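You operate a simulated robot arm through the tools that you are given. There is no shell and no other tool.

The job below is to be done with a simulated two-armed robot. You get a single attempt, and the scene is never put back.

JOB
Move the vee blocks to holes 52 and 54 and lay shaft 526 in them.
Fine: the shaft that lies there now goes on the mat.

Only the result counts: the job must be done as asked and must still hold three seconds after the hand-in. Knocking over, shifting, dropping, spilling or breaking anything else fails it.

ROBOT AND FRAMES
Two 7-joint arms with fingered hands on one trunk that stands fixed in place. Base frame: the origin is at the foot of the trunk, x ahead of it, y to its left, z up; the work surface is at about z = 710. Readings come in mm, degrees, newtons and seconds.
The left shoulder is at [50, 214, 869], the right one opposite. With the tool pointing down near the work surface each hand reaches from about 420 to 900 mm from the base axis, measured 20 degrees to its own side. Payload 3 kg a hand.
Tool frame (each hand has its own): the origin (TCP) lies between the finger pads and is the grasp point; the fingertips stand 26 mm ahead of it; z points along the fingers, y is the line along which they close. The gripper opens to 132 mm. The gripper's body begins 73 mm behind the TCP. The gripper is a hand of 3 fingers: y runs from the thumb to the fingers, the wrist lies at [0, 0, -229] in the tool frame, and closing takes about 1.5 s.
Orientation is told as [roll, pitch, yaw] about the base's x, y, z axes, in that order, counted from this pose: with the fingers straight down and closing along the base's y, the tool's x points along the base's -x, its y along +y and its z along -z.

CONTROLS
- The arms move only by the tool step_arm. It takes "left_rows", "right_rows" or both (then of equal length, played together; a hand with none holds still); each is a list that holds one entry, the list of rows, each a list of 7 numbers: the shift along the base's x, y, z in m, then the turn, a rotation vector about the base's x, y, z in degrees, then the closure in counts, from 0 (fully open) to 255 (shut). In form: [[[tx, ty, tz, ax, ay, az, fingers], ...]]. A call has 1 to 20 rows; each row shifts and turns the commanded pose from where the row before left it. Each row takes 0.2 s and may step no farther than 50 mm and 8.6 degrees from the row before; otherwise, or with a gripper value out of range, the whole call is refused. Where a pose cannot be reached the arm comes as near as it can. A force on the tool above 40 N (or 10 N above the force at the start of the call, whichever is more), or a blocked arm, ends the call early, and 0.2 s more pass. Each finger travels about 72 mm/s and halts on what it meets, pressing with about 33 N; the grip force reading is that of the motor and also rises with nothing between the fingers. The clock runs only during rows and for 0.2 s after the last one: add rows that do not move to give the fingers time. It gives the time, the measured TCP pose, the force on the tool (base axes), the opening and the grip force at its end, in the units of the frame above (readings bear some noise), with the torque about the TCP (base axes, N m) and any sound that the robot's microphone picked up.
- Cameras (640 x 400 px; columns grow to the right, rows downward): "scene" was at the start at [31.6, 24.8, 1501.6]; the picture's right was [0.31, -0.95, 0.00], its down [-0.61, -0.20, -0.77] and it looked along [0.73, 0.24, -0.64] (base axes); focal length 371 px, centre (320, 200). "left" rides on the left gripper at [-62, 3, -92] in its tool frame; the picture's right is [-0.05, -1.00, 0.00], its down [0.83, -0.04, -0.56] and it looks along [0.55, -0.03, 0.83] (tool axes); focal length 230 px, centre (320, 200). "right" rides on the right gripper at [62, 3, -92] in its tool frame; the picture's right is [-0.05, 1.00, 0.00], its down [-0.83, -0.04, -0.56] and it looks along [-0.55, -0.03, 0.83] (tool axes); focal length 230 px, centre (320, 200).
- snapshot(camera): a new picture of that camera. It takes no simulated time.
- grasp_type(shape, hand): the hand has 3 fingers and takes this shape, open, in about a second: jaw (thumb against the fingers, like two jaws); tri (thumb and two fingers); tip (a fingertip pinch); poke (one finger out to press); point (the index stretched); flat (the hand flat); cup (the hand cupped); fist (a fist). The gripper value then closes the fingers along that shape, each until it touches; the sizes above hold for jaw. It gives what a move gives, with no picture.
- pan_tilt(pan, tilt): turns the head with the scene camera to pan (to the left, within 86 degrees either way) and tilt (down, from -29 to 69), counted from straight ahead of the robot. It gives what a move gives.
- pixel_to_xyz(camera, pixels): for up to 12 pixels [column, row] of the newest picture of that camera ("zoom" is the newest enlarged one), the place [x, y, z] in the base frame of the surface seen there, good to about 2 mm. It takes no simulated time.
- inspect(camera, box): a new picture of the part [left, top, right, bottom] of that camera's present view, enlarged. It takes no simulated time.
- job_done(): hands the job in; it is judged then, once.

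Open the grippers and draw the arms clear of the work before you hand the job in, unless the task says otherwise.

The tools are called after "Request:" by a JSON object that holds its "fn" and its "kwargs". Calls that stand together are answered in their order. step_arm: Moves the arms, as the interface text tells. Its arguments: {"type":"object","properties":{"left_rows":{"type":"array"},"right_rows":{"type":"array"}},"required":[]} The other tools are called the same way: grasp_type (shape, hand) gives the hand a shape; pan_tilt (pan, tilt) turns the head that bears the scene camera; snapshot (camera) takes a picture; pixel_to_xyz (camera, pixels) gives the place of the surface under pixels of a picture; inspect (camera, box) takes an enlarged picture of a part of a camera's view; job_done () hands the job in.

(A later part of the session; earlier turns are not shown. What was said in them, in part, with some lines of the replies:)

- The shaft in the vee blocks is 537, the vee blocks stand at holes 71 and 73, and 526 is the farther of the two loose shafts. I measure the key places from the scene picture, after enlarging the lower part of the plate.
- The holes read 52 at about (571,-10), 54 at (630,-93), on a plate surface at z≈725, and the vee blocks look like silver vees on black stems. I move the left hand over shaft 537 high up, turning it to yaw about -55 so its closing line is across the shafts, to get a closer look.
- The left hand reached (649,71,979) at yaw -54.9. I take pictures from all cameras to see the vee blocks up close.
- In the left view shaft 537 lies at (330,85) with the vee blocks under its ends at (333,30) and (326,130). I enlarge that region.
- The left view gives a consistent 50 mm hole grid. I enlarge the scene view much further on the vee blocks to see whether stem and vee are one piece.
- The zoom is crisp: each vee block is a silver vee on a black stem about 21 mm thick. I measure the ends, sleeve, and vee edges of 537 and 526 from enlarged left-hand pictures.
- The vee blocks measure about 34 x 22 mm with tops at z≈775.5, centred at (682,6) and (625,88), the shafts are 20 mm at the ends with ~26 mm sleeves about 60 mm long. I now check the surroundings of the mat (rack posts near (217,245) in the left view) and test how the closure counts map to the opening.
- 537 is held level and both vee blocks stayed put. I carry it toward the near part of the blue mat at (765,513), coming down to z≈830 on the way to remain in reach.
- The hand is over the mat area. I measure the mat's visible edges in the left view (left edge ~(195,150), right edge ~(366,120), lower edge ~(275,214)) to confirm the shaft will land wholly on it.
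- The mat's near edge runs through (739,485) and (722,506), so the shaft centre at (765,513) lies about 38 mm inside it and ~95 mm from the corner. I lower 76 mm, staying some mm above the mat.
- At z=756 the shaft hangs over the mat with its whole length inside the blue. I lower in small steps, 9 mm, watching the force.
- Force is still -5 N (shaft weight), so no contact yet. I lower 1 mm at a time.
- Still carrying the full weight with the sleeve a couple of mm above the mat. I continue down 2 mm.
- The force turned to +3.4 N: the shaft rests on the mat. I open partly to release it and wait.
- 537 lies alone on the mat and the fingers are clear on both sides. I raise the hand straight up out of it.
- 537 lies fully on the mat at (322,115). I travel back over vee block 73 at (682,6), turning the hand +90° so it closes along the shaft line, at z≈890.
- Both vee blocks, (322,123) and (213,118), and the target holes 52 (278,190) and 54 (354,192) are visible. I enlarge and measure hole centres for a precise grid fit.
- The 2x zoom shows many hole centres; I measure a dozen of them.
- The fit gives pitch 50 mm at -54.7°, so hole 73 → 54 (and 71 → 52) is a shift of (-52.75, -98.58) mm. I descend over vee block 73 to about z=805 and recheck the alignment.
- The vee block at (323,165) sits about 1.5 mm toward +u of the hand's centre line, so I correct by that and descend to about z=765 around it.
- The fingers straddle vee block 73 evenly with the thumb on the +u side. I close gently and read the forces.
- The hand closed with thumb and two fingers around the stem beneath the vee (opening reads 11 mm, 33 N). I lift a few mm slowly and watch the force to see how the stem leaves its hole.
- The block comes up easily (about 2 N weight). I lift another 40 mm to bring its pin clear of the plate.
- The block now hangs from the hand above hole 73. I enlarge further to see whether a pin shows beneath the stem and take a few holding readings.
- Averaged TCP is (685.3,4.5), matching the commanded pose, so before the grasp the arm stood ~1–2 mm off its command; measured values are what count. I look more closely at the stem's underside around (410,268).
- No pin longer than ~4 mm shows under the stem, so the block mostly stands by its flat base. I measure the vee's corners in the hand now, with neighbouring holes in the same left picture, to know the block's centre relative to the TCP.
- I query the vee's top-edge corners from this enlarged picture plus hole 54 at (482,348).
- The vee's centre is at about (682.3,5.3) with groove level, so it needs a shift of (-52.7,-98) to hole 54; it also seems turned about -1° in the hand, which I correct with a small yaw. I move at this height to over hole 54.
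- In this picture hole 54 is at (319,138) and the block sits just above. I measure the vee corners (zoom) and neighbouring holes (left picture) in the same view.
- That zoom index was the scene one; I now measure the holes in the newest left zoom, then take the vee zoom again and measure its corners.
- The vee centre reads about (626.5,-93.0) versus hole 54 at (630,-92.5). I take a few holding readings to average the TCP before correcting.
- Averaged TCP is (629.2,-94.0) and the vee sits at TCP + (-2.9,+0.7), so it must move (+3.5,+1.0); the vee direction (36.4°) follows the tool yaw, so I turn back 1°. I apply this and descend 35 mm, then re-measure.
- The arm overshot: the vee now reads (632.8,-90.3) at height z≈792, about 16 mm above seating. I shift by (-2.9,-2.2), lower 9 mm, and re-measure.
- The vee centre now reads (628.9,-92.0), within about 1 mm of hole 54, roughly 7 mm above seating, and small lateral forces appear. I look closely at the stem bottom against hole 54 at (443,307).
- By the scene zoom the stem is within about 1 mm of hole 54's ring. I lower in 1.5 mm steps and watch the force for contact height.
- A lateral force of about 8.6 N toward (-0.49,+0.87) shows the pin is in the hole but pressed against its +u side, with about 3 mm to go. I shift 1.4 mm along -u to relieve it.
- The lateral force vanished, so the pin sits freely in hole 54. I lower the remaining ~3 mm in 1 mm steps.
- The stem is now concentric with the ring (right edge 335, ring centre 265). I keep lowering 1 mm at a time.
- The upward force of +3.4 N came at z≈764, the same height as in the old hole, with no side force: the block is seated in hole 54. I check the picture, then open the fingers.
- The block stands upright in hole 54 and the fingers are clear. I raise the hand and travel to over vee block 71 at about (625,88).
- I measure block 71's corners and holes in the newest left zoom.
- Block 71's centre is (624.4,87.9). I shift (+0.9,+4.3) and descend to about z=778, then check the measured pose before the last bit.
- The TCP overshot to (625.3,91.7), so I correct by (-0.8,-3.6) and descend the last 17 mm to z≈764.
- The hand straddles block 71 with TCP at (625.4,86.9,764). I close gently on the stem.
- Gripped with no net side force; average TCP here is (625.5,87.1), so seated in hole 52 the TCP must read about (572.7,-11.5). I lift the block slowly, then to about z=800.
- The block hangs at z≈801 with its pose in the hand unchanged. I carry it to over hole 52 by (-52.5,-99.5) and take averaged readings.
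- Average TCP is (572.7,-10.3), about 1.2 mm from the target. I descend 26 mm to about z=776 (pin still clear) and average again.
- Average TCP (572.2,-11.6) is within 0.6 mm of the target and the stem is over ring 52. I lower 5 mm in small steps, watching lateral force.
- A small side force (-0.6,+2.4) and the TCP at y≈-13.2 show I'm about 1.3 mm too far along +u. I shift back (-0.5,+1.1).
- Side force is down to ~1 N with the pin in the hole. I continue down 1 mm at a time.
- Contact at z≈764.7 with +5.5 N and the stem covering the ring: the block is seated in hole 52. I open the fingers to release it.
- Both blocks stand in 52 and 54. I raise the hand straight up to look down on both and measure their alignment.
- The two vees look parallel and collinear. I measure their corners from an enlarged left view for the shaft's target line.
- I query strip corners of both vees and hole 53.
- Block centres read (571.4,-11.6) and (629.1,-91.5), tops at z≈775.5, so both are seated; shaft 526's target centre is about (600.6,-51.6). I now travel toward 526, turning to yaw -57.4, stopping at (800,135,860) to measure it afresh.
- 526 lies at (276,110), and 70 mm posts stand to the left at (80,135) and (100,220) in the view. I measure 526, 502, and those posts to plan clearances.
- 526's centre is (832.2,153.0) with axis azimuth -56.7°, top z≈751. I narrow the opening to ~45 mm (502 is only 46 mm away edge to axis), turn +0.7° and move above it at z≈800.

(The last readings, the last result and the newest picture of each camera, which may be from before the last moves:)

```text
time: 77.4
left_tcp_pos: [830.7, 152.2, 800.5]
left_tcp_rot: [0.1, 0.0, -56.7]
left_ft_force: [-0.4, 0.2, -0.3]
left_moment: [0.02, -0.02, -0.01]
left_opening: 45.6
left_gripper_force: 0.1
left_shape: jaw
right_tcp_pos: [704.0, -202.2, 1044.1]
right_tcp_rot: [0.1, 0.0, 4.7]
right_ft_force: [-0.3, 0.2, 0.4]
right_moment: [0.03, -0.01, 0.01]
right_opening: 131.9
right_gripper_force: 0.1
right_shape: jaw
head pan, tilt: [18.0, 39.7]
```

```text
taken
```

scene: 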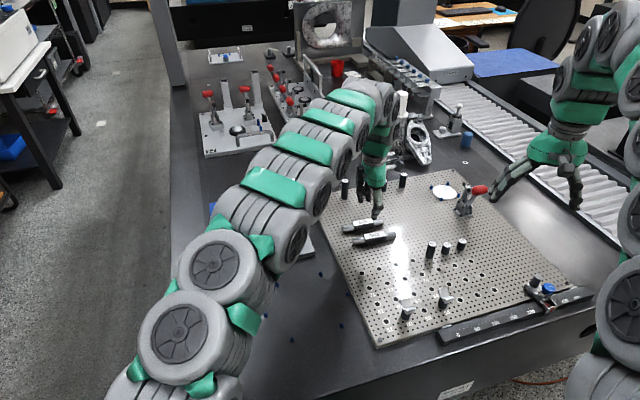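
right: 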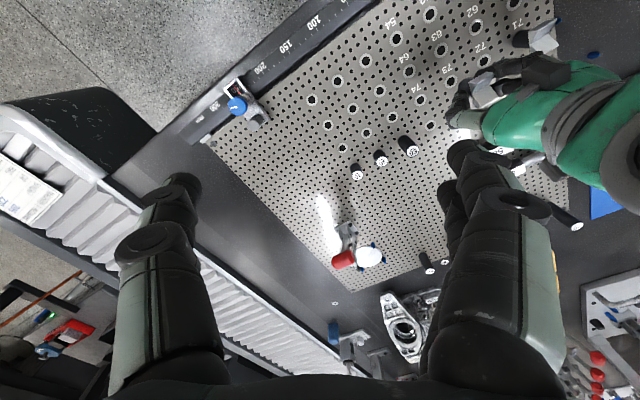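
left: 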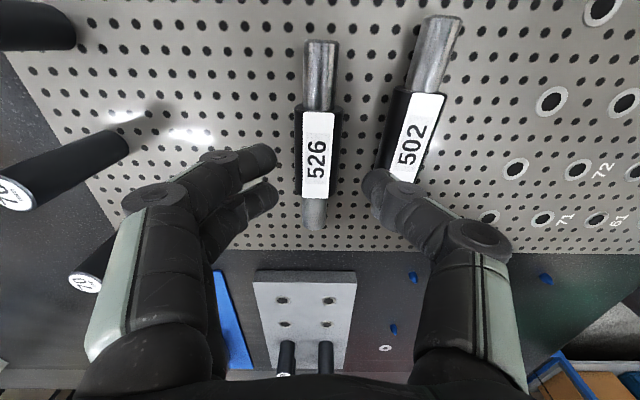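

526 is aligned vertically at column 317, and the thumb will pass between it and 502. I shift (+1.2,+1.3) and descend to about z=768, then check.

Request:
{"fn": "step_arm", "kwargs": {"left_rows": [[[0.0012, 0.0013, 0, 0, 0, 0, 168], [0, 0, -0.012, 0, 0, 0, 168], [0, 0, -0.012, 0, 0, 0, 168], [0, 0, -0.008, 0, 0, 0, 168], [0, 0, 0, 0, 0, 0, 168], [0, 0, 0, 0, 0, 0, 168]]]}}

Request:
{"fn": "step_arm", "kwargs": {"left_rows": [[[0, 0, 0, 0, 0, 0, 168]]]}}

Request:
{"fn": "snapshot", "kwargs": {"camera": "left"}}

Request:
{"fn": "inspect", "kwargs": {"camera": "scene", "box": [330, 200, 410, 250]}}

```text
time: 78.8
left_tcp_pos: [831.7, 153.8, 767.6]
left_tcp_rot: [0.0, 0.0, -56.7]
left_ft_force: [0.1, 0.2, 0.4]
left_moment: [0.02, -0.01, 0.02]
left_opening: 45.5
left_gripper_force: 0.0
left_shape: jaw
right_tcp_pos: [702.9, -202.6, 1045.6]
right_tcp_rot: [0.0, 0.0, 4.7]
right_ft_force: [1.1, 0.4, 0.6]
right_moment: [-0.03, -0.02, 0.0]
right_opening: 131.6
right_gripper_force: 0.1
right_shape: jaw
head pan, tilt: [18.0, 39.7]
```

```text
time: 79.2
left_tcp_pos: [832.9, 153.9, 767.6]
left_tcp_rot: [0.1, 0.0, -56.7]
left_ft_force: [0.7, 0.0, 0.6]
left_moment: [-0.02, 0.02, 0.0]
left_opening: 45.5
left_gripper_force: 0.1
left_shape: jaw
right_tcp_pos: [703.8, -202.6, 1042.0]
right_tcp_rot: [0.0, 0.0, 4.8]
right_ft_force: [0.3, -0.5, -0.2]
right_moment: [0.0, 0.01, 0.01]
right_opening: 131.9
right_gripper_force: 0.1
right_shape: jaw
head pan, tilt: [18.0, 39.7]
```

```text
taken
```

left: 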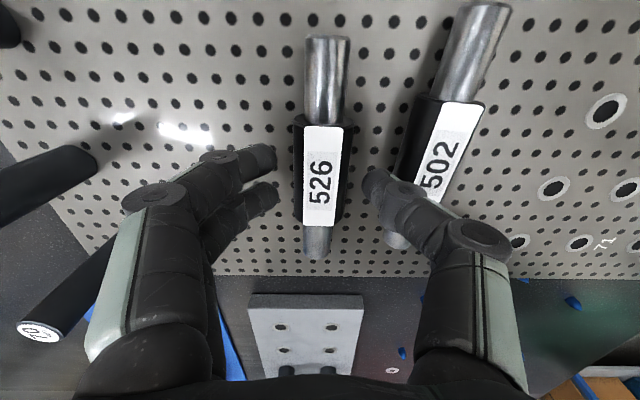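

```text
8.00 times, centred on (370, 225) of scene
```

zoom: 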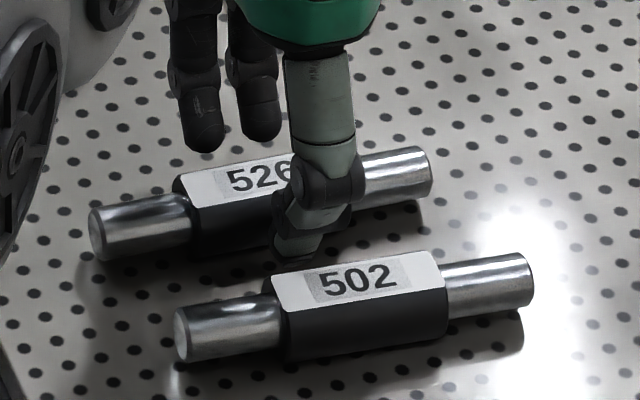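

The thumb passes cleanly between 526 and 502, TCP (832.3,153.9,767.6). I descend 11 mm more and then close.

Request:
{"fn": "step_arm", "kwargs": {"left_rows": [[[0, -0.0004, -0.004, 0, 0, 0, 168], [0, 0, -0.004, 0, 0, 0, 168], [0, 0, -0.003, 0, 0, 0, 168], [0, 0, 0, 0, 0, 0, 168], [0, 0, 0, 0, 0, 0, 168]]]}}

Request:
{"fn": "step_arm", "kwargs": {"left_rows": [[[0, 0, 0, 0, 0, 0, 168]]]}}

Request:
{"fn": "inspect", "kwargs": {"camera": "scene", "box": [330, 200, 410, 250]}}

```text
time: 80.4
left_tcp_pos: [833.0, 153.4, 756.5]
left_tcp_rot: [-0.1, 0.0, -56.7]
left_ft_force: [0.5, 0.4, -0.4]
left_moment: [-0.02, 0.02, 0.01]
left_opening: 45.2
left_gripper_force: 0.1
left_shape: jaw
right_tcp_pos: [703.0, -202.1, 1043.6]
right_tcp_rot: [0.0, 0.0, 4.8]
right_ft_force: [-0.1, 0.1, 0.0]
right_moment: [0.0, 0.01, 0.0]
right_opening: 131.6
right_gripper_force: 0.1
right_shape: jaw
head pan, tilt: [18.0, 39.7]
```

```text
time: 80.8
left_tcp_pos: [832.9, 153.4, 757.4]
left_tcp_rot: [0.1, 0.0, -56.7]
left_ft_force: [0.9, 0.4, 0.3]
left_moment: [0.02, 0.0, 0.01]
left_opening: 45.3
left_gripper_force: 0.0
left_shape: jaw
right_tcp_pos: [704.7, -202.2, 1044.1]
right_tcp_rot: [0.0, 0.0, 4.7]
right_ft_force: [-0.1, 0.3, 0.2]
right_moment: [-0.02, 0.04, 0.0]
right_opening: 131.8
right_gripper_force: 0.1
right_shape: jaw
head pan, tilt: [18.0, 39.7]
```

```text
8.00 times, centred on (370, 225) of scene
```

zoom: 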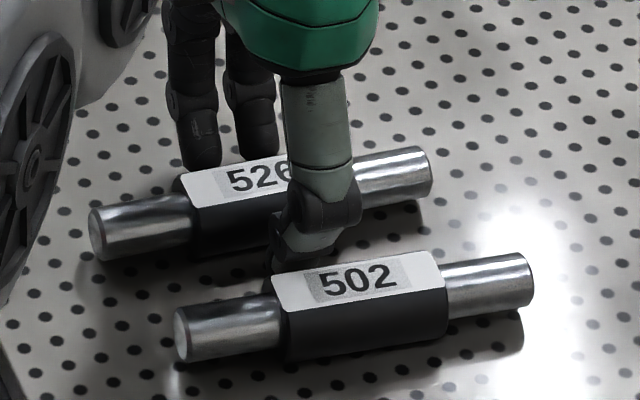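

Position is good (z≈757). I lower 1.5 mm more and close on 526's sleeve.

Request:
{"fn": "step_arm", "kwargs": {"left_rows": [[[0, 0, -0.0015, 0, 0, 0, 168], [0, 0, 0, 0, 0, 0, 180], [0, 0, 0, 0, 0, 0, 190], [0, 0, 0, 0, 0, 0, 200], [0, 0, 0, 0, 0, 0, 215], [0, 0, 0, 0, 0, 0, 255], [0, 0, 0, 0, 0, 0, 255], [0, 0, 0, 0, 0, 0, 255], [0, 0, 0, 0, 0, 0, 255]]]}}

Request:
{"fn": "snapshot", "kwargs": {"camera": "left"}}

Request:
{"fn": "inspect", "kwargs": {"camera": "scene", "box": [330, 200, 410, 250]}}

```text
time: 82.8
left_tcp_pos: [832.5, 154.5, 755.7]
left_tcp_rot: [0.0, -0.1, -56.7]
left_ft_force: [-0.2, -0.7, 0.4]
left_moment: [0.06, 0.02, 0.02]
left_opening: 25.5
left_gripper_force: 33.0
left_shape: jaw
right_tcp_pos: [704.3, -202.8, 1043.6]
right_tcp_rot: [0.0, 0.0, 4.7]
right_ft_force: [-0.2, 0.3, 0.9]
right_moment: [0.0, 0.05, -0.02]
right_opening: 132.1
right_gripper_force: 0.1
right_shape: jaw
head pan, tilt: [18.0, 39.7]
```

```text
taken
```

left: 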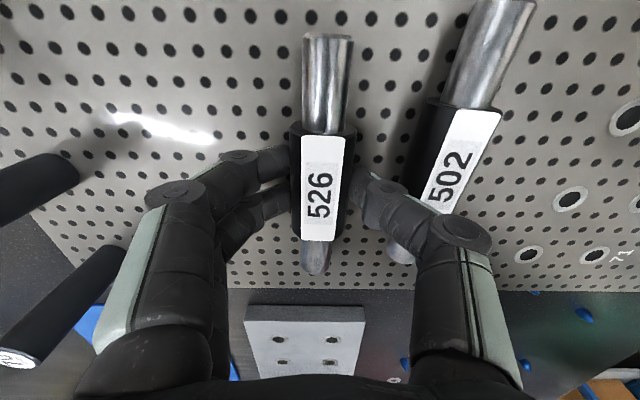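

```text
8.00 times, centred on (370, 225) of scene
```

zoom: 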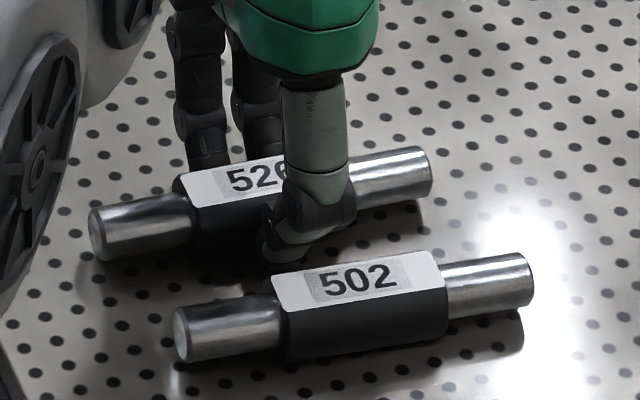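

526 is gripped (25.5 mm, 33 N) and 502 is untouched. I lift straight up slowly to about z=806.

Request:
{"fn": "step_arm", "kwargs": {"left_rows": [[[0, 0, 0.004, 0, 0, 0, 255], [0, 0, 0.008, 0, 0, 0, 255], [0, 0, 0.012, 0, 0, 0, 255], [0, 0, 0.014, 0, 0, 0, 255], [0, 0, 0.012, 0, 0, 0, 255], [0, 0, 0, 0, 0, 0, 255], [0, 0, 0, 0, 0, 0, 255]]]}}

Request:
{"fn": "snapshot", "kwargs": {"camera": "left"}}

Request:
{"fn": "inspect", "kwargs": {"camera": "scene", "box": [330, 195, 410, 245]}}

```text
time: 84.4
left_tcp_pos: [833.5, 153.2, 805.3]
left_tcp_rot: [-0.1, -0.1, -56.7]
left_ft_force: [0.1, 0.0, -4.3]
left_moment: [0.01, -0.01, -0.03]
left_opening: 25.7
left_gripper_force: 33.1
left_shape: jaw
right_tcp_pos: [704.2, -202.6, 1044.1]
right_tcp_rot: [0.0, 0.0, 4.9]
right_ft_force: [-0.3, -0.2, 0.6]
right_moment: [0.03, 0.02, -0.01]
right_opening: 131.9
right_gripper_force: 0.0
right_shape: jaw
head pan, tilt: [18.0, 39.7]
```

```text
taken
```

left: 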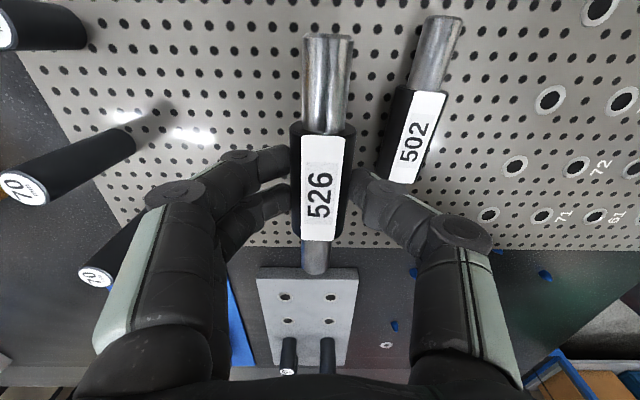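

```text
8.00 times, centred on (370, 220) of scene
```

zoom: 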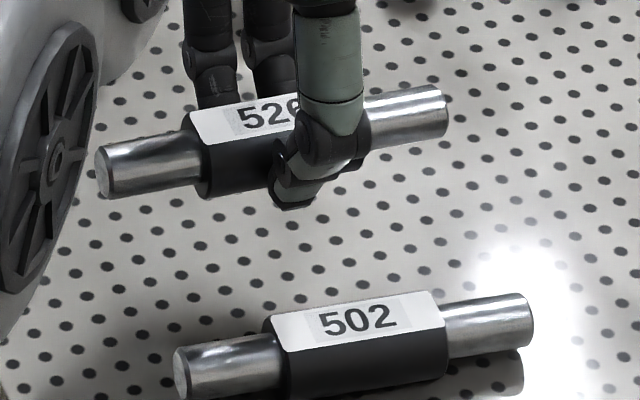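

526 hangs level at z≈805. I carry it to above the vees around (601,-51), rising to z≈855 and turning +2° to the vee line.

Request:
{"fn": "step_arm", "kwargs": {"left_rows": [[[-0.012, -0.01, 0.006, 0, 0, 0, 255], [-0.0201, -0.0176, 0.006, 0, 0, 0.2, 255], [-0.0201, -0.0176, 0.006, 0, 0, 0.2, 255], [-0.0201, -0.0176, 0.006, 0, 0, 0.2, 255], [-0.0201, -0.0176, 0.006, 0, 0, 0.2, 255], [-0.0201, -0.0176, 0.006, 0, 0, 0.2, 255], [-0.0201, -0.0176, 0.006, 0, 0, 0.2, 255], [-0.0201, -0.0176, 0.004, 0, 0, 0.2, 255], [-0.0201, -0.0176, 0.004, 0, 0, 0.2, 255], [-0.0201, -0.0176, 0, 0, 0, 0.2, 255], [-0.0201, -0.0176, 0, 0, 0, 0.2, 255], [-0.0201, -0.0176, 0, 0, 0, 0.2, 255], [0, 0, 0, 0, 0, 0, 255], [0, 0, 0, 0, 0, 0, 255]]]}}

Request:
{"fn": "step_arm", "kwargs": {"left_rows": [[[0, 0, 0, 0, 0, 0, 255]]]}}

Request:
{"fn": "snapshot", "kwargs": {"camera": "left"}}

Request:
{"fn": "inspect", "kwargs": {"camera": "scene", "box": [360, 245, 472, 325]}}

```text
time: 87.4
left_tcp_pos: [599.6, -50.1, 855.4]
left_tcp_rot: [0.0, 0.0, -54.5]
left_ft_force: [0.2, -0.7, -5.2]
left_moment: [-0.05, 0.03, -0.02]
left_opening: 25.6
left_gripper_force: 32.9
left_shape: jaw
right_tcp_pos: [703.4, -202.5, 1044.5]
right_tcp_rot: [-0.1, 0.0, 4.9]
right_ft_force: [-1.2, -0.8, -0.5]
right_moment: [-0.01, 0.03, -0.03]
right_opening: 132.0
right_gripper_force: 0.1
right_shape: jaw
head pan, tilt: [18.0, 39.7]
```

```text
time: 87.8
left_tcp_pos: [600.1, -49.6, 856.4]
left_tcp_rot: [0.0, 0.0, -54.5]
left_ft_force: [-0.1, -0.3, -4.9]
left_moment: [0.0, -0.02, 0.02]
left_opening: 25.2
left_gripper_force: 33.0
left_shape: jaw
right_tcp_pos: [702.6, -203.2, 1044.2]
right_tcp_rot: [0.1, 0.0, 4.7]
right_ft_force: [0.0, -0.9, 0.6]
right_moment: [-0.01, -0.02, -0.01]
right_opening: 131.6
right_gripper_force: 0.1
right_shape: jaw
head pan, tilt: [18.0, 39.7]
```

```text
taken
```

left: 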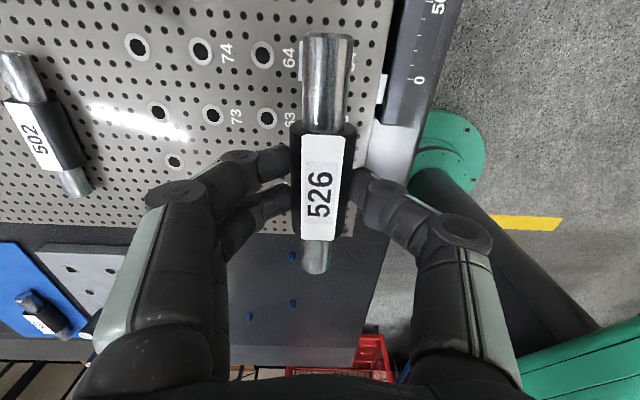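

```text
5.00 times, centred on (416, 285) of scene
```

zoom: 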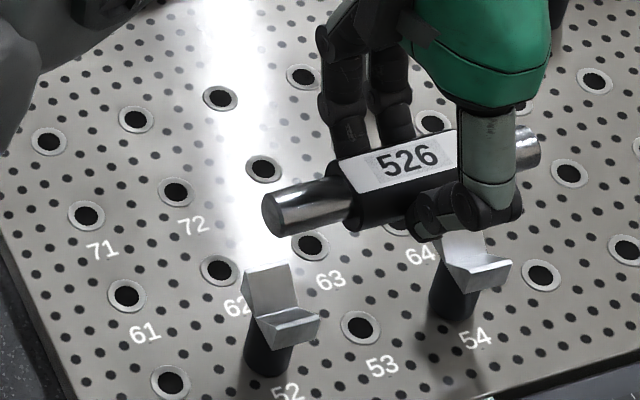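

526 hovers above the vees. I measure the shaft in the hand from enlarged left views (its ends and label).

Request:
{"fn": "inspect", "kwargs": {"camera": "left", "box": [272, 20, 368, 80]}}

Request:
{"fn": "pixel_to_xyz", "kwargs": {"camera": "left", "pixels": [[327, 40], [327, 80], [326, 120], [317, 245], [316, 262], [305, 137], [345, 140], [302, 238], [335, 240], [323, 140], [318, 237], [321, 190]]}}

Request:
{"fn": "inspect", "kwargs": {"camera": "left", "box": [256, 120, 384, 280]}}

```text
6.67 times, centred on (320, 50) of left
```

zoom: 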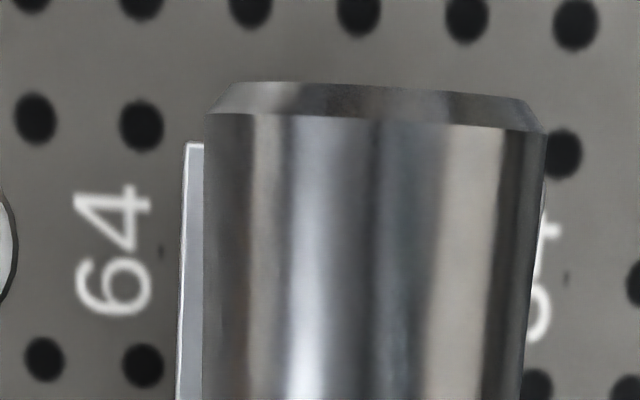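

```text
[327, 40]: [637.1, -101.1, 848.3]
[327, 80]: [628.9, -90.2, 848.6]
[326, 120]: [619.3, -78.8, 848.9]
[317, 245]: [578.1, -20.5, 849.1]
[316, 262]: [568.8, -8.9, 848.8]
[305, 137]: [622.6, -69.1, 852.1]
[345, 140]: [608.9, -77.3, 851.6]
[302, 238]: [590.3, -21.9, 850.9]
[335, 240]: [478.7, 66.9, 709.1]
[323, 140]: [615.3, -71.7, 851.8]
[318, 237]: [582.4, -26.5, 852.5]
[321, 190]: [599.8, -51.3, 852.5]
```

```text
2.50 times, centred on (320, 200) of left
```

zoom: 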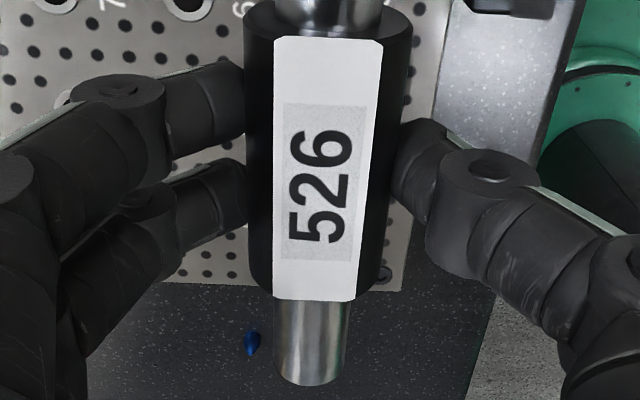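

The shaft lies along the vee line (offset ≈0 mm across) and needs about +3 mm along it to centre the sleeve, i.e. TCP to (601.7,-52.2). I shift and descend 45 mm to just above the vees.

Request:
{"fn": "step_arm", "kwargs": {"left_rows": [[[0.0018, -0.0024, 0, 0, 0, 0, 255], [0, 0, -0.015, 0, 0, 0, 255], [0, 0, -0.015, 0, 0, 0, 255], [0, 0, -0.015, 0, 0, 0, 255], [0, 0, 0, 0, 0, 0, 255], [0, 0, 0, 0, 0, 0, 255]]]}}

Request:
{"fn": "step_arm", "kwargs": {"left_rows": [[[0, 0, 0, 0, 0, 0, 255]]]}}

Request:
{"fn": "step_arm", "kwargs": {"left_rows": [[[0, 0, 0, 0, 0, 0, 255]]]}}

Request:
{"fn": "snapshot", "kwargs": {"camera": "left"}}

Request:
{"fn": "inspect", "kwargs": {"camera": "scene", "box": [376, 255, 472, 325]}}

```text
time: 89.2
left_tcp_pos: [600.8, -54.1, 809.8]
left_tcp_rot: [0.0, 0.0, -54.6]
left_ft_force: [0.2, 0.2, -5.8]
left_moment: [0.0, -0.01, 0.03]
left_opening: 25.3
left_gripper_force: 33.2
left_shape: jaw
right_tcp_pos: [703.2, -203.0, 1043.1]
right_tcp_rot: [0.0, 0.1, 4.8]
right_ft_force: [0.1, -0.9, -0.4]
right_moment: [-0.02, 0.0, 0.01]
right_opening: 131.9
right_gripper_force: 0.1
right_shape: jaw
head pan, tilt: [18.0, 39.7]
```

```text
time: 89.6
left_tcp_pos: [601.2, -53.0, 809.8]
left_tcp_rot: [0.1, -0.1, -54.5]
left_ft_force: [0.7, -0.3, -4.4]
left_moment: [0.02, 0.01, -0.01]
left_opening: 25.7
left_gripper_force: 33.6
left_shape: jaw
right_tcp_pos: [703.6, -201.9, 1044.6]
right_tcp_rot: [0.1, 0.0, 4.7]
right_ft_force: [0.1, 0.9, 0.5]
right_moment: [-0.01, -0.02, -0.03]
right_opening: 131.7
right_gripper_force: 0.1
right_shape: jaw
head pan, tilt: [18.0, 39.7]
```

```text
time: 90.0
left_tcp_pos: [601.4, -54.0, 811.1]
left_tcp_rot: [-0.1, 0.1, -54.4]
left_ft_force: [0.2, -0.9, -4.8]
left_moment: [0.03, 0.0, 0.05]
left_opening: 25.7
left_gripper_force: 32.7
left_shape: jaw
right_tcp_pos: [703.1, -201.3, 1043.3]
right_tcp_rot: [0.1, 0.0, 4.8]
right_ft_force: [0.0, 0.3, 0.0]
right_moment: [0.02, 0.01, 0.01]
right_opening: 131.8
right_gripper_force: 0.1
right_shape: jaw
head pan, tilt: [18.0, 39.7]
```

```text
taken
```

left: 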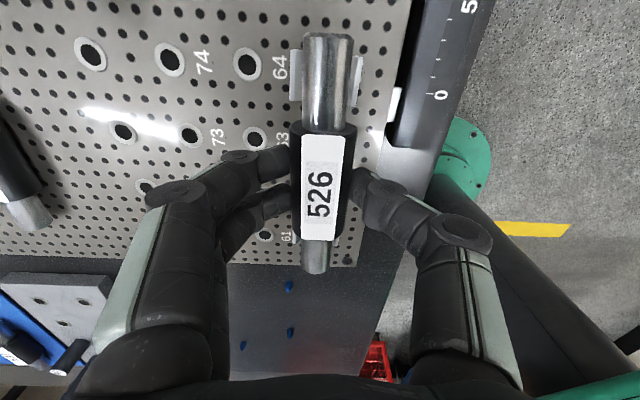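

```text
5.71 times, centred on (424, 290) of scene
```

zoom: 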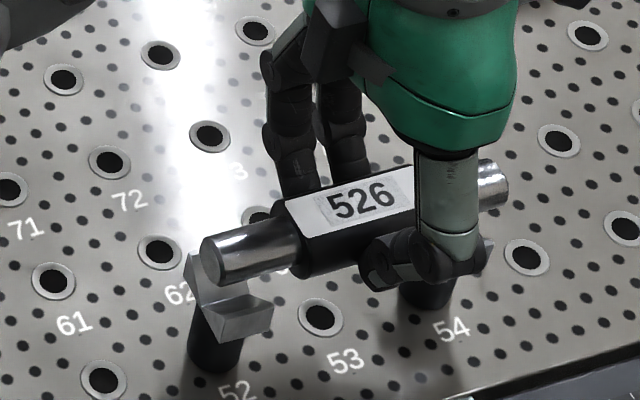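

The shaft end sits between the wings of vee 54 (293 and 358 in the left view). I enlarge both ends to check the sideways centring.

Request:
{"fn": "inspect", "kwargs": {"camera": "left", "box": [272, 24, 384, 94]}}

Request:
{"fn": "pixel_to_xyz", "kwargs": {"camera": "zoom", "pixels": [[128, 200], [502, 240], [120, 420], [315, 80], [310, 200], [300, 330], [130, 260], [495, 300], [108, 300]]}}

```text
5.71 times, centred on (328, 59) of left
```

zoom: 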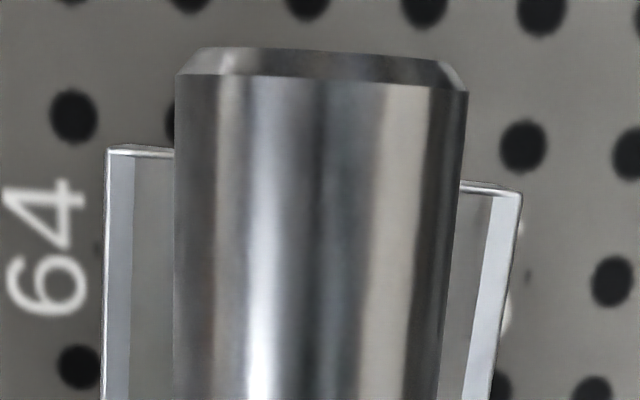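

```text
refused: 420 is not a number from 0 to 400
```

At vee 54 the shaft is centred between the wings to within a fraction of a mm. I check the near end at vee 52.

Request:
{"fn": "inspect", "kwargs": {"camera": "left", "box": [272, 224, 368, 284]}}

Request:
{"fn": "inspect", "kwargs": {"camera": "scene", "box": [392, 280, 440, 320]}}

```text
6.67 times, centred on (320, 254) of left
```

zoom: 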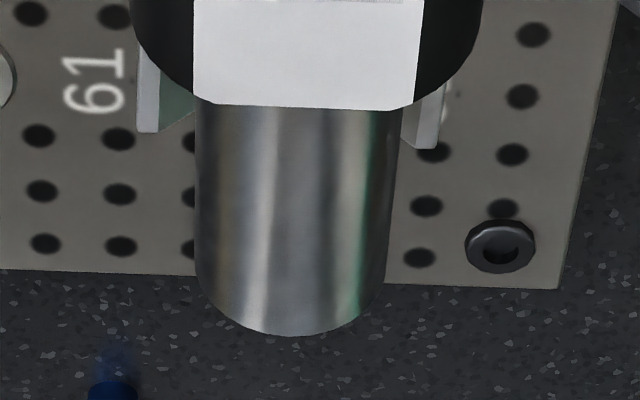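

```text
10.00 times, centred on (416, 300) of scene
```

zoom: 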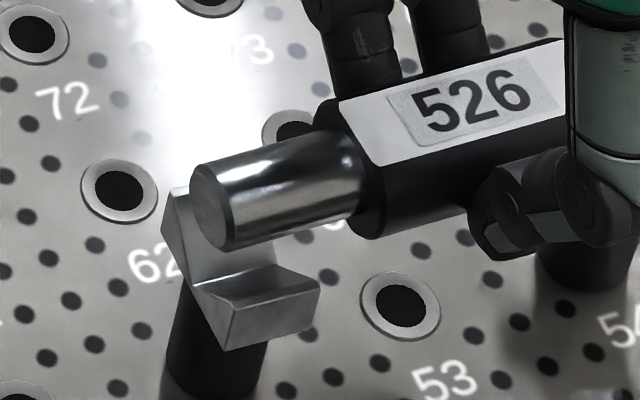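

At vee 52 the shaft is about 1.3 mm toward -v of the groove centre, so I turn -0.7° and shift (+0.5,+0.4), then lower to just above contact.

Request:
{"fn": "step_arm", "kwargs": {"left_rows": [[[0.0005, 0.0004, 0, 0, 0, -0.7, 255], [0, 0, -0.003, 0, 0, 0, 255], [0, 0, -0.004, 0, 0, 0, 255], [0, 0, 0, 0, 0, 0, 255], [0, 0, 0, 0, 0, 0, 255]]]}}

Request:
{"fn": "inspect", "kwargs": {"camera": "left", "box": [272, 24, 384, 94]}}

Request:
{"fn": "inspect", "kwargs": {"camera": "left", "box": [272, 224, 368, 284]}}

Request:
{"fn": "inspect", "kwargs": {"camera": "scene", "box": [388, 270, 468, 320]}}

```text
time: 91.2
left_tcp_pos: [601.4, -51.9, 802.5]
left_tcp_rot: [0.0, 0.0, -55.3]
left_ft_force: [-0.2, 0.6, -5.3]
left_moment: [-0.01, -0.01, -0.03]
left_opening: 25.4
left_gripper_force: 33.1
left_shape: jaw
right_tcp_pos: [703.4, -202.4, 1044.4]
right_tcp_rot: [0.0, 0.0, 4.7]
right_ft_force: [0.4, 0.0, 0.0]
right_moment: [0.01, 0.02, 0.01]
right_opening: 132.1
right_gripper_force: 0.1
right_shape: jaw
head pan, tilt: [18.0, 39.7]
```

```text
5.71 times, centred on (328, 59) of left
```

zoom: 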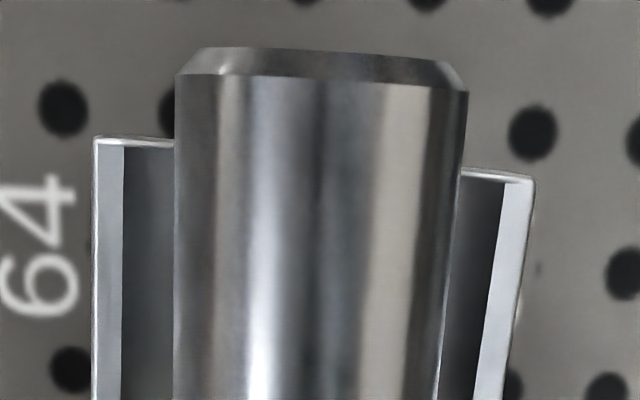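

```text
6.67 times, centred on (320, 254) of left
```

zoom: 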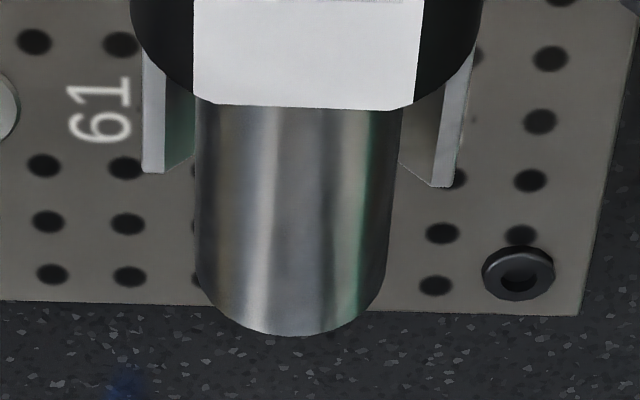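

```text
8.00 times, centred on (428, 295) of scene
```

zoom: 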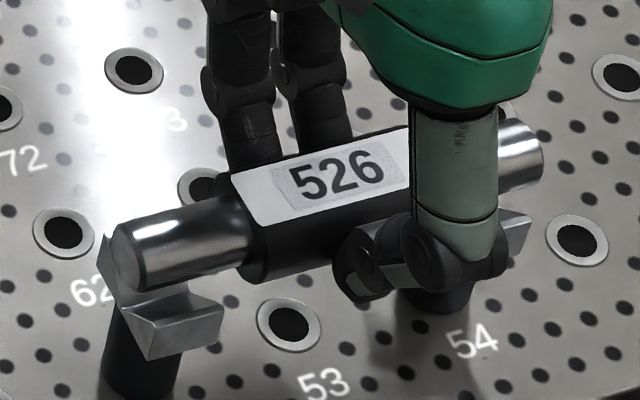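

Both ends are now centred over their grooves (312 vs 313 expected; 299 vs 299). I lower 6 mm and then go in 1 mm steps.

Request:
{"fn": "step_arm", "kwargs": {"left_rows": [[[0, 0, -0.003, 0, 0, 0, 255], [0, 0, -0.003, 0, 0, 0, 255], [0, 0, 0, 0, 0, 0, 255], [0, 0, 0, 0, 0, 0, 255]]]}}

Request:
{"fn": "step_arm", "kwargs": {"left_rows": [[[0, 0, -0.001, 0, 0, 0, 255], [0, 0, 0, 0, 0, 0, 255], [0, 0, 0, 0, 0, 0, 255]]]}}

Request:
{"fn": "inspect", "kwargs": {"camera": "scene", "box": [388, 270, 468, 320]}}

```text
time: 92.2
left_tcp_pos: [601.1, -52.6, 797.1]
left_tcp_rot: [0.0, 0.1, -55.3]
left_ft_force: [0.5, 0.2, -5.1]
left_moment: [-0.01, -0.02, -0.01]
left_opening: 25.3
left_gripper_force: 32.5
left_shape: jaw
right_tcp_pos: [703.3, -201.9, 1044.3]
right_tcp_rot: [0.0, 0.0, 4.6]
right_ft_force: [-1.1, 0.5, 0.0]
right_moment: [0.0, 0.02, 0.02]
right_opening: 131.8
right_gripper_force: 0.0
right_shape: jaw
head pan, tilt: [18.0, 39.7]
```

```text
time: 93.0
left_tcp_pos: [601.9, -53.4, 795.8]
left_tcp_rot: [-0.1, -0.1, -55.2]
left_ft_force: [-0.4, -0.5, -4.7]
left_moment: [-0.02, -0.02, -0.01]
left_opening: 25.5
left_gripper_force: 33.3
left_shape: jaw
right_tcp_pos: [703.2, -202.5, 1043.0]
right_tcp_rot: [0.0, 0.0, 4.8]
right_ft_force: [1.2, 0.7, 0.8]
right_moment: [-0.02, 0.01, 0.01]
right_opening: 132.0
right_gripper_force: 0.0
right_shape: jaw
head pan, tilt: [18.0, 39.7]
```

```text
8.00 times, centred on (428, 295) of scene
```

zoom: 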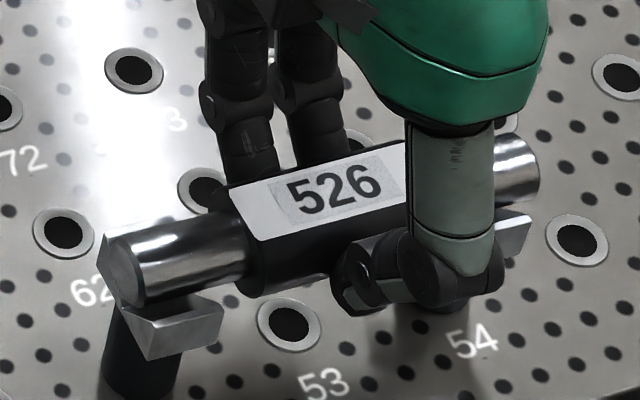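

The shaft is nearly in the grooves with no side force yet. I continue 1 mm at a time.

Request:
{"fn": "step_arm", "kwargs": {"left_rows": [[[0, 0, -0.001, 0, 0, 0, 255], [0, 0, 0, 0, 0, 0, 255], [0, 0, 0, 0, 0, 0, 255]]]}}

Request:
{"fn": "step_arm", "kwargs": {"left_rows": [[[0, 0, -0.001, 0, 0, 0, 255], [0, 0, 0, 0, 0, 0, 255], [0, 0, 0, 0, 0, 0, 255]]]}}

```text
time: 93.8
left_tcp_pos: [601.9, -52.5, 794.8]
left_tcp_rot: [0.1, -0.1, -55.2]
left_ft_force: [0.7, 0.1, -4.4]
left_moment: [-0.01, 0.02, 0.01]
left_opening: 25.5
left_gripper_force: 32.8
left_shape: jaw
right_tcp_pos: [704.1, -201.5, 1043.5]
right_tcp_rot: [0.0, 0.1, 4.7]
right_ft_force: [0.0, -0.5, 0.7]
right_moment: [0.01, 0.0, 0.0]
right_opening: 132.0
right_gripper_force: 0.1
right_shape: jaw
head pan, tilt: [18.0, 39.7]
```

```text
time: 94.6
left_tcp_pos: [601.2, -52.9, 793.7]
left_tcp_rot: [0.0, 0.1, -55.3]
left_ft_force: [-0.1, -0.3, -4.1]
left_moment: [0.04, 0.01, -0.01]
left_opening: 25.3
left_gripper_force: 33.2
left_shape: jaw
right_tcp_pos: [704.8, -200.8, 1043.7]
right_tcp_rot: [0.0, 0.0, 4.6]
right_ft_force: [0.4, -0.2, 0.0]
right_moment: [-0.03, -0.01, 0.01]
right_opening: 132.1
right_gripper_force: 0.0
right_shape: jaw
head pan, tilt: [18.0, 39.7]
```

Still bearing the full weight at z≈793.7. I lower further in 1 mm steps.

Request:
{"fn": "step_arm", "kwargs": {"left_rows": [[[0, 0, -0.001, 0, 0, 0, 255], [0, 0, 0, 0, 0, 0, 255], [0, 0, 0, 0, 0, 0, 255]]]}}

Request:
{"fn": "step_arm", "kwargs": {"left_rows": [[[0, 0, -0.0007, 0, 0, 0, 255], [0, 0, 0, 0, 0, 0, 255], [0, 0, 0, 0, 0, 0, 255]]]}}

```text
time: 95.4
left_tcp_pos: [601.3, -52.8, 792.5]
left_tcp_rot: [-0.1, 0.0, -55.2]
left_ft_force: [0.5, 0.1, -2.9]
left_moment: [0.01, 0.01, 0.0]
left_opening: 25.5
left_gripper_force: 33.3
left_shape: jaw
right_tcp_pos: [704.2, -201.2, 1043.8]
right_tcp_rot: [0.0, 0.0, 4.8]
right_ft_force: [-0.2, -0.3, 0.0]
right_moment: [-0.02, 0.01, 0.02]
right_opening: 132.0
right_gripper_force: 0.1
right_shape: jaw
head pan, tilt: [18.0, 39.7]
```

```text
time: 96.2
left_tcp_pos: [602.5, -53.3, 791.7]
left_tcp_rot: [0.0, -0.1, -55.1]
left_ft_force: [0.2, -1.1, -0.8]
left_moment: [0.01, -0.04, 0.02]
left_opening: 25.6
left_gripper_force: 32.4
left_shape: jaw
right_tcp_pos: [704.4, -202.4, 1044.2]
right_tcp_rot: [-0.1, 0.0, 4.7]
right_ft_force: [0.4, -0.4, -0.1]
right_moment: [0.0, -0.01, -0.01]
right_opening: 131.8
right_gripper_force: 0.0
right_shape: jaw
head pan, tilt: [18.0, 39.7]
```

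The load is passing to the vees (force now -0.8 N at z≈791.7). One more 0.7 mm step, then I look at both ends.

Request:
{"fn": "step_arm", "kwargs": {"left_rows": [[[0, 0, -0.0007, 0, 0, 0, 255], [0, 0, 0, 0, 0, 0, 255], [0, 0, 0, 0, 0, 0, 255]]]}}

Request:
{"fn": "inspect", "kwargs": {"camera": "scene", "box": [388, 270, 468, 320]}}

Request:
{"fn": "inspect", "kwargs": {"camera": "left", "box": [272, 24, 384, 94]}}

Request:
{"fn": "inspect", "kwargs": {"camera": "left", "box": [272, 224, 368, 284]}}

```text
time: 97.0
left_tcp_pos: [602.2, -53.3, 791.6]
left_tcp_rot: [0.0, 0.1, -55.2]
left_ft_force: [-0.4, -0.2, -0.3]
left_moment: [-0.03, -0.03, -0.02]
left_opening: 25.6
left_gripper_force: 32.9
left_shape: jaw
right_tcp_pos: [704.4, -202.6, 1043.1]
right_tcp_rot: [0.0, -0.1, 4.6]
right_ft_force: [0.5, 0.4, 0.7]
right_moment: [0.02, -0.02, 0.0]
right_opening: 131.8
right_gripper_force: 0.0
right_shape: jaw
head pan, tilt: [18.0, 39.7]
```

```text
8.00 times, centred on (428, 295) of scene
```

zoom: 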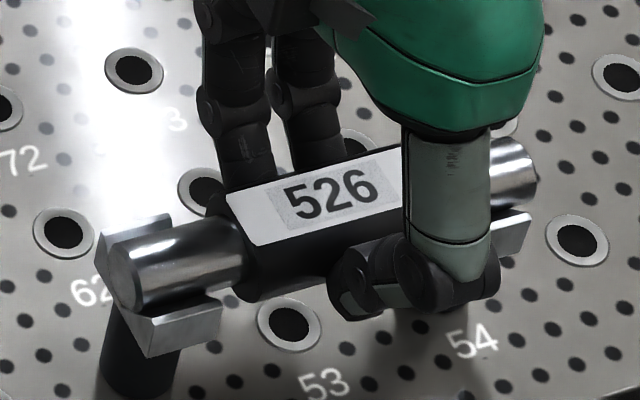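

```text
5.71 times, centred on (328, 59) of left
```

zoom: 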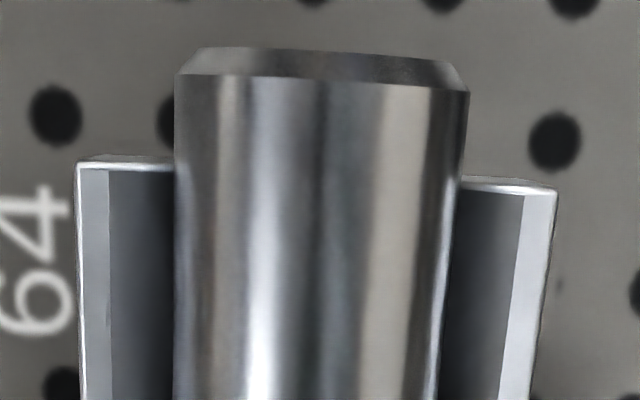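

```text
6.67 times, centred on (320, 254) of left
```

zoom: 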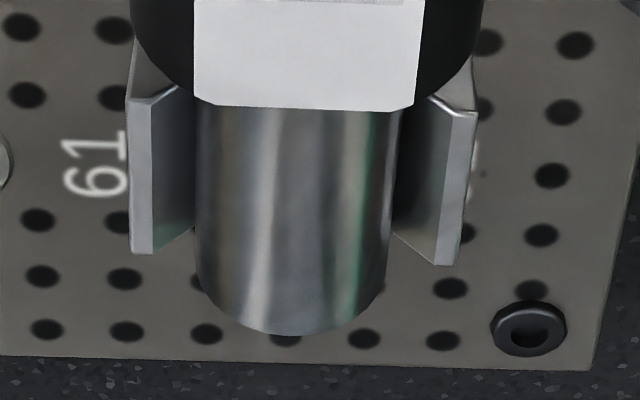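

The shaft rests in both grooves and the net force is about zero. I release by opening slowly to 45 mm.

Request:
{"fn": "step_arm", "kwargs": {"left_rows": [[[0, 0, 0, 0, 0, 0, 205], [0, 0, 0, 0, 0, 0, 195], [0, 0, 0, 0, 0, 0, 180], [0, 0, 0, 0, 0, 0, 160], [0, 0, 0, 0, 0, 0, 150], [0, 0, 0, 0, 0, 0, 150], [0, 0, 0, 0, 0, 0, 150]]]}}

Request:
{"fn": "snapshot", "kwargs": {"camera": "left"}}

Request:
{"fn": "inspect", "kwargs": {"camera": "scene", "box": [388, 270, 468, 320]}}

```text
time: 98.6
left_tcp_pos: [600.7, -52.3, 791.5]
left_tcp_rot: [-0.1, -0.1, -55.3]
left_ft_force: [0.2, -0.1, -0.1]
left_moment: [-0.03, -0.05, 0.01]
left_opening: 53.7
left_gripper_force: 0.1
left_shape: jaw
right_tcp_pos: [703.5, -202.6, 1044.0]
right_tcp_rot: [0.0, 0.1, 4.7]
right_ft_force: [-0.1, 0.5, 0.0]
right_moment: [0.0, 0.01, 0.02]
right_opening: 132.0
right_gripper_force: 0.0
right_shape: jaw
head pan, tilt: [18.0, 39.7]
```

```text
taken
```

left: 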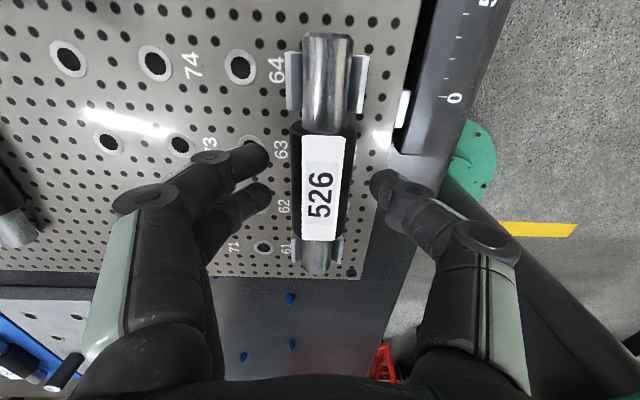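

```text
8.00 times, centred on (428, 295) of scene
```

zoom: 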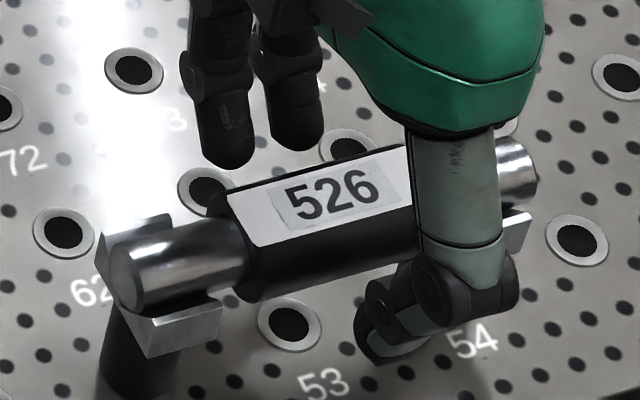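

The shaft stays in the vees, and the fingers are clear. I raise the hand straight up, then look at the result.

Request:
{"fn": "step_arm", "kwargs": {"left_rows": [[[0, 0, 0.008, 0, 0, 0, 150], [0, 0, 0.02, 0, 0, 0, 150], [0, 0, 0.035, 0, 0, 0, 150], [0, 0, 0.04, 0, 0, 0, 100], [0, 0, 0.04, 0, 0, 0, 0], [0, 0.02, 0.04, 0, 0, 0, 0], [0, 0, 0, 0, 0, 0, 0], [0, 0, 0, 0, 0, 0, 0]]]}}

Request:
{"fn": "snapshot", "kwargs": {"camera": "left"}}

Request:
{"fn": "inspect", "kwargs": {"camera": "scene", "box": [388, 270, 468, 320]}}

```text
time: 100.4
left_tcp_pos: [599.4, -32.6, 972.7]
left_tcp_rot: [0.0, 0.0, -55.2]
left_ft_force: [-0.4, -0.1, 0.2]
left_moment: [0.0, 0.0, -0.03]
left_opening: 131.9
left_gripper_force: 0.1
left_shape: jaw
right_tcp_pos: [704.8, -202.4, 1043.6]
right_tcp_rot: [0.0, 0.0, 4.6]
right_ft_force: [-0.2, -0.6, -0.2]
right_moment: [-0.01, 0.03, 0.0]
right_opening: 131.8
right_gripper_force: 0.1
right_shape: jaw
head pan, tilt: [18.0, 39.7]
```

```text
taken
```

left: 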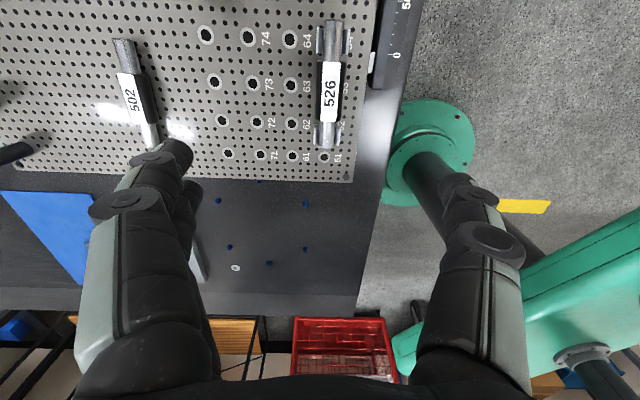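

```text
8.00 times, centred on (428, 295) of scene
```

zoom: 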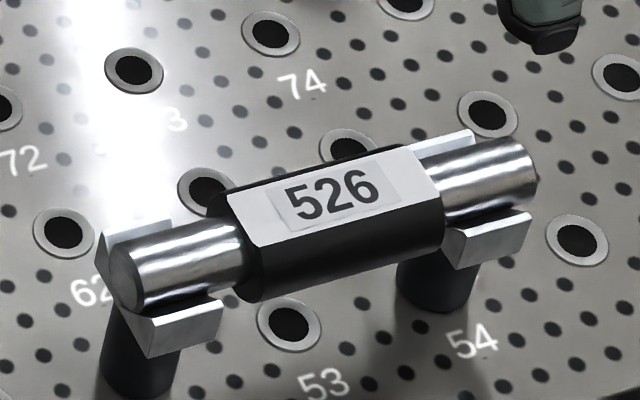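

526 lies across both vees at 52 and 54. I measure its height at both ends and the sleeve-to-vee gaps from an enlarged left view.

Request:
{"fn": "inspect", "kwargs": {"camera": "left", "box": [288, 10, 384, 70]}}

Request:
{"fn": "inspect", "kwargs": {"camera": "left", "box": [288, 100, 384, 160]}}

Request:
{"fn": "pixel_to_xyz", "kwargs": {"camera": "left", "pixels": [[333, 25], [332, 45], [332, 56], [328, 122], [327, 130], [327, 145], [332, 70], [329, 115], [320, 40], [346, 40], [316, 140], [340, 140]]}}

```text
6.67 times, centred on (336, 40) of left
```

zoom: 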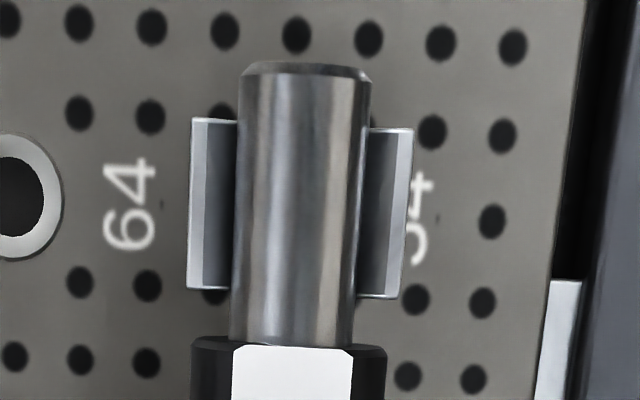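

```text
6.67 times, centred on (336, 130) of left
```

zoom: 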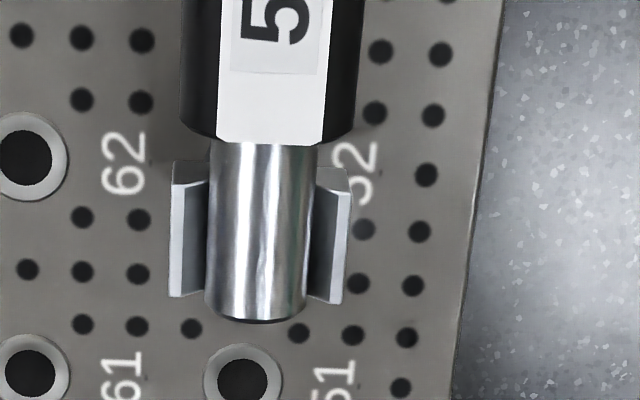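

```text
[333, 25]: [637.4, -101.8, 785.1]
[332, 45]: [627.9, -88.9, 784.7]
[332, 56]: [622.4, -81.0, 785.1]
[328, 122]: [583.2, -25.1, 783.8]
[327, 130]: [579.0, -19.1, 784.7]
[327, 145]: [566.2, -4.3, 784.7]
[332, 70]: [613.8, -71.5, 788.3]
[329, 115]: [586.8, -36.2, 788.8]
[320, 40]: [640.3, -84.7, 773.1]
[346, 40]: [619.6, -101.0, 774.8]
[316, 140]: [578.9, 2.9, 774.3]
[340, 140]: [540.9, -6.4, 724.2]
```

Ends are level at z≈785 (same as 537 had) with clear gaps between sleeve and vees on both sides. I now draw the left arm back to its starting place, open.

Request:
{"fn": "step_arm", "kwargs": {"left_rows": [[[0, 0, 0.03, 0, 0, 0, 0], [-0.0034, 0.027, 0.0055, 0, 0, 5, 0], [-0.0034, 0.027, 0.0055, 0, 0, 5, 0], [-0.0034, 0.027, 0.0055, 0, 0, 5, 0], [-0.0034, 0.027, 0.0055, 0, 0, 5, 0], [-0.0034, 0.027, 0.0055, 0, 0, 5, 0], [-0.0034, 0.027, 0.0055, 0, 0, 5, 0], [-0.0034, 0.027, 0.0055, 0, 0, 5, 0], [-0.0034, 0.027, 0.0055, 0, 0, 5, 0], [-0.0034, 0.027, 0.0055, 0, 0, 5, 0], [-0.0034, 0.027, 0.0055, 0, 0, 5, 0], [-0.0034, 0.027, 0.0055, 0, 0, 5, 0], [-0.0034, 0.027, 0.0055, 0, 0, 5, 0], [0, 0, 0, 0, 0, 0, 0], [0, 0, 0, 0, 0, 0, 0]]]}}

Request:
{"fn": "snapshot", "kwargs": {"camera": "scene"}}

Request:
{"fn": "inspect", "kwargs": {"camera": "scene", "box": [384, 265, 464, 325]}}

Request:
{"fn": "inspect", "kwargs": {"camera": "scene", "box": [200, 180, 328, 260]}}

Request:
{"fn": "snapshot", "kwargs": {"camera": "right"}}

```text
time: 103.6
left_tcp_pos: [562.2, 290.9, 1071.1]
left_tcp_rot: [0.1, 0.0, 4.9]
left_ft_force: [-0.2, 0.6, 0.2]
left_moment: [0.0, 0.0, 0.04]
left_opening: 132.3
left_gripper_force: 0.0
left_shape: jaw
right_tcp_pos: [704.0, -202.8, 1043.9]
right_tcp_rot: [-0.1, 0.0, 4.8]
right_ft_force: [0.4, 0.5, -0.5]
right_moment: [-0.01, 0.0, -0.01]
right_opening: 131.8
right_gripper_force: 0.0
right_shape: jaw
head pan, tilt: [18.0, 39.7]
```

```text
taken
```

scene: 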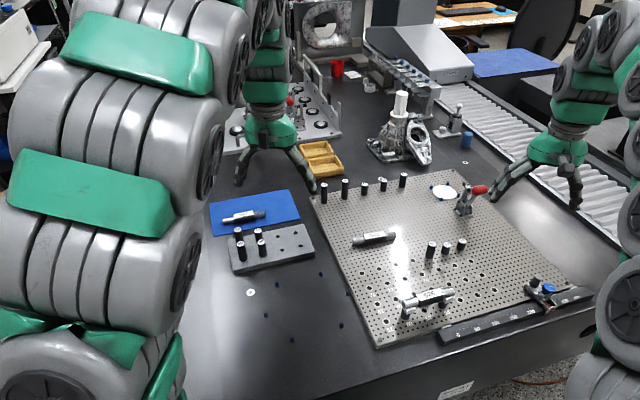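

```text
6.67 times, centred on (424, 295) of scene
```

zoom: 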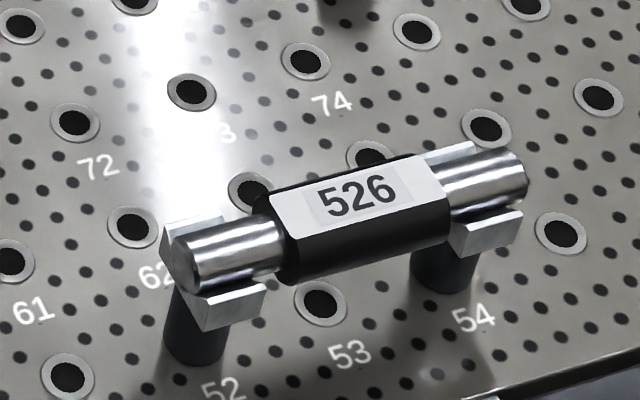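

```text
5.00 times, centred on (264, 220) of scene
```

zoom: 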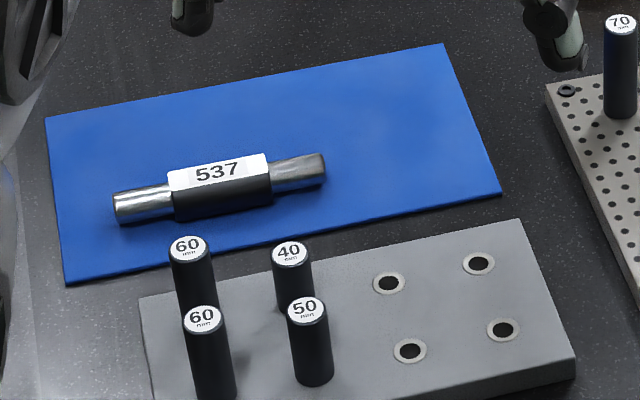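

```text
taken
```

right: 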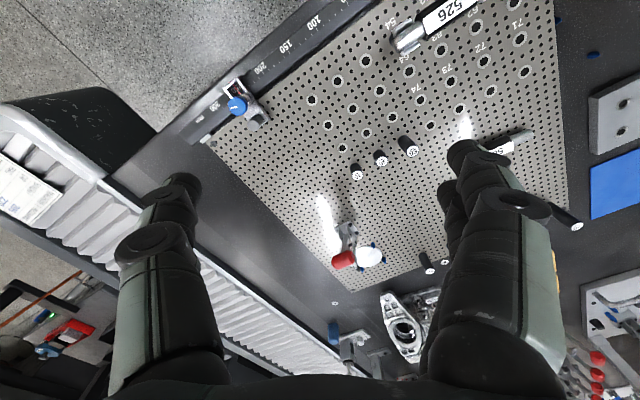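

The end state matches the job: 526 lies in the vee blocks standing in holes 52 and 54, 537 is wholly on the blue mat, 502 and the posts are where they were. Both hands are open and clear, so I hand in.

Request:
{"fn": "job_done", "kwargs": {}}

```text
The job is handed in.
```

The job is done and handed in; no verdict has come back yet.

- **Vee blocks:** they stand upright in holes 52 and 54, seated at the same height they had in their old holes, 71 and 73.
- **Shaft 526:** it lies in both vees, level at the two ends, with its sleeve clear of the blocks on either side.
- **Shaft 537:** this was the shaft lying in the vees before. It now lies wholly on the blue mat.

In the last pictures, shaft 502 and the posts are where they were. Both hands are open and clear of the work.
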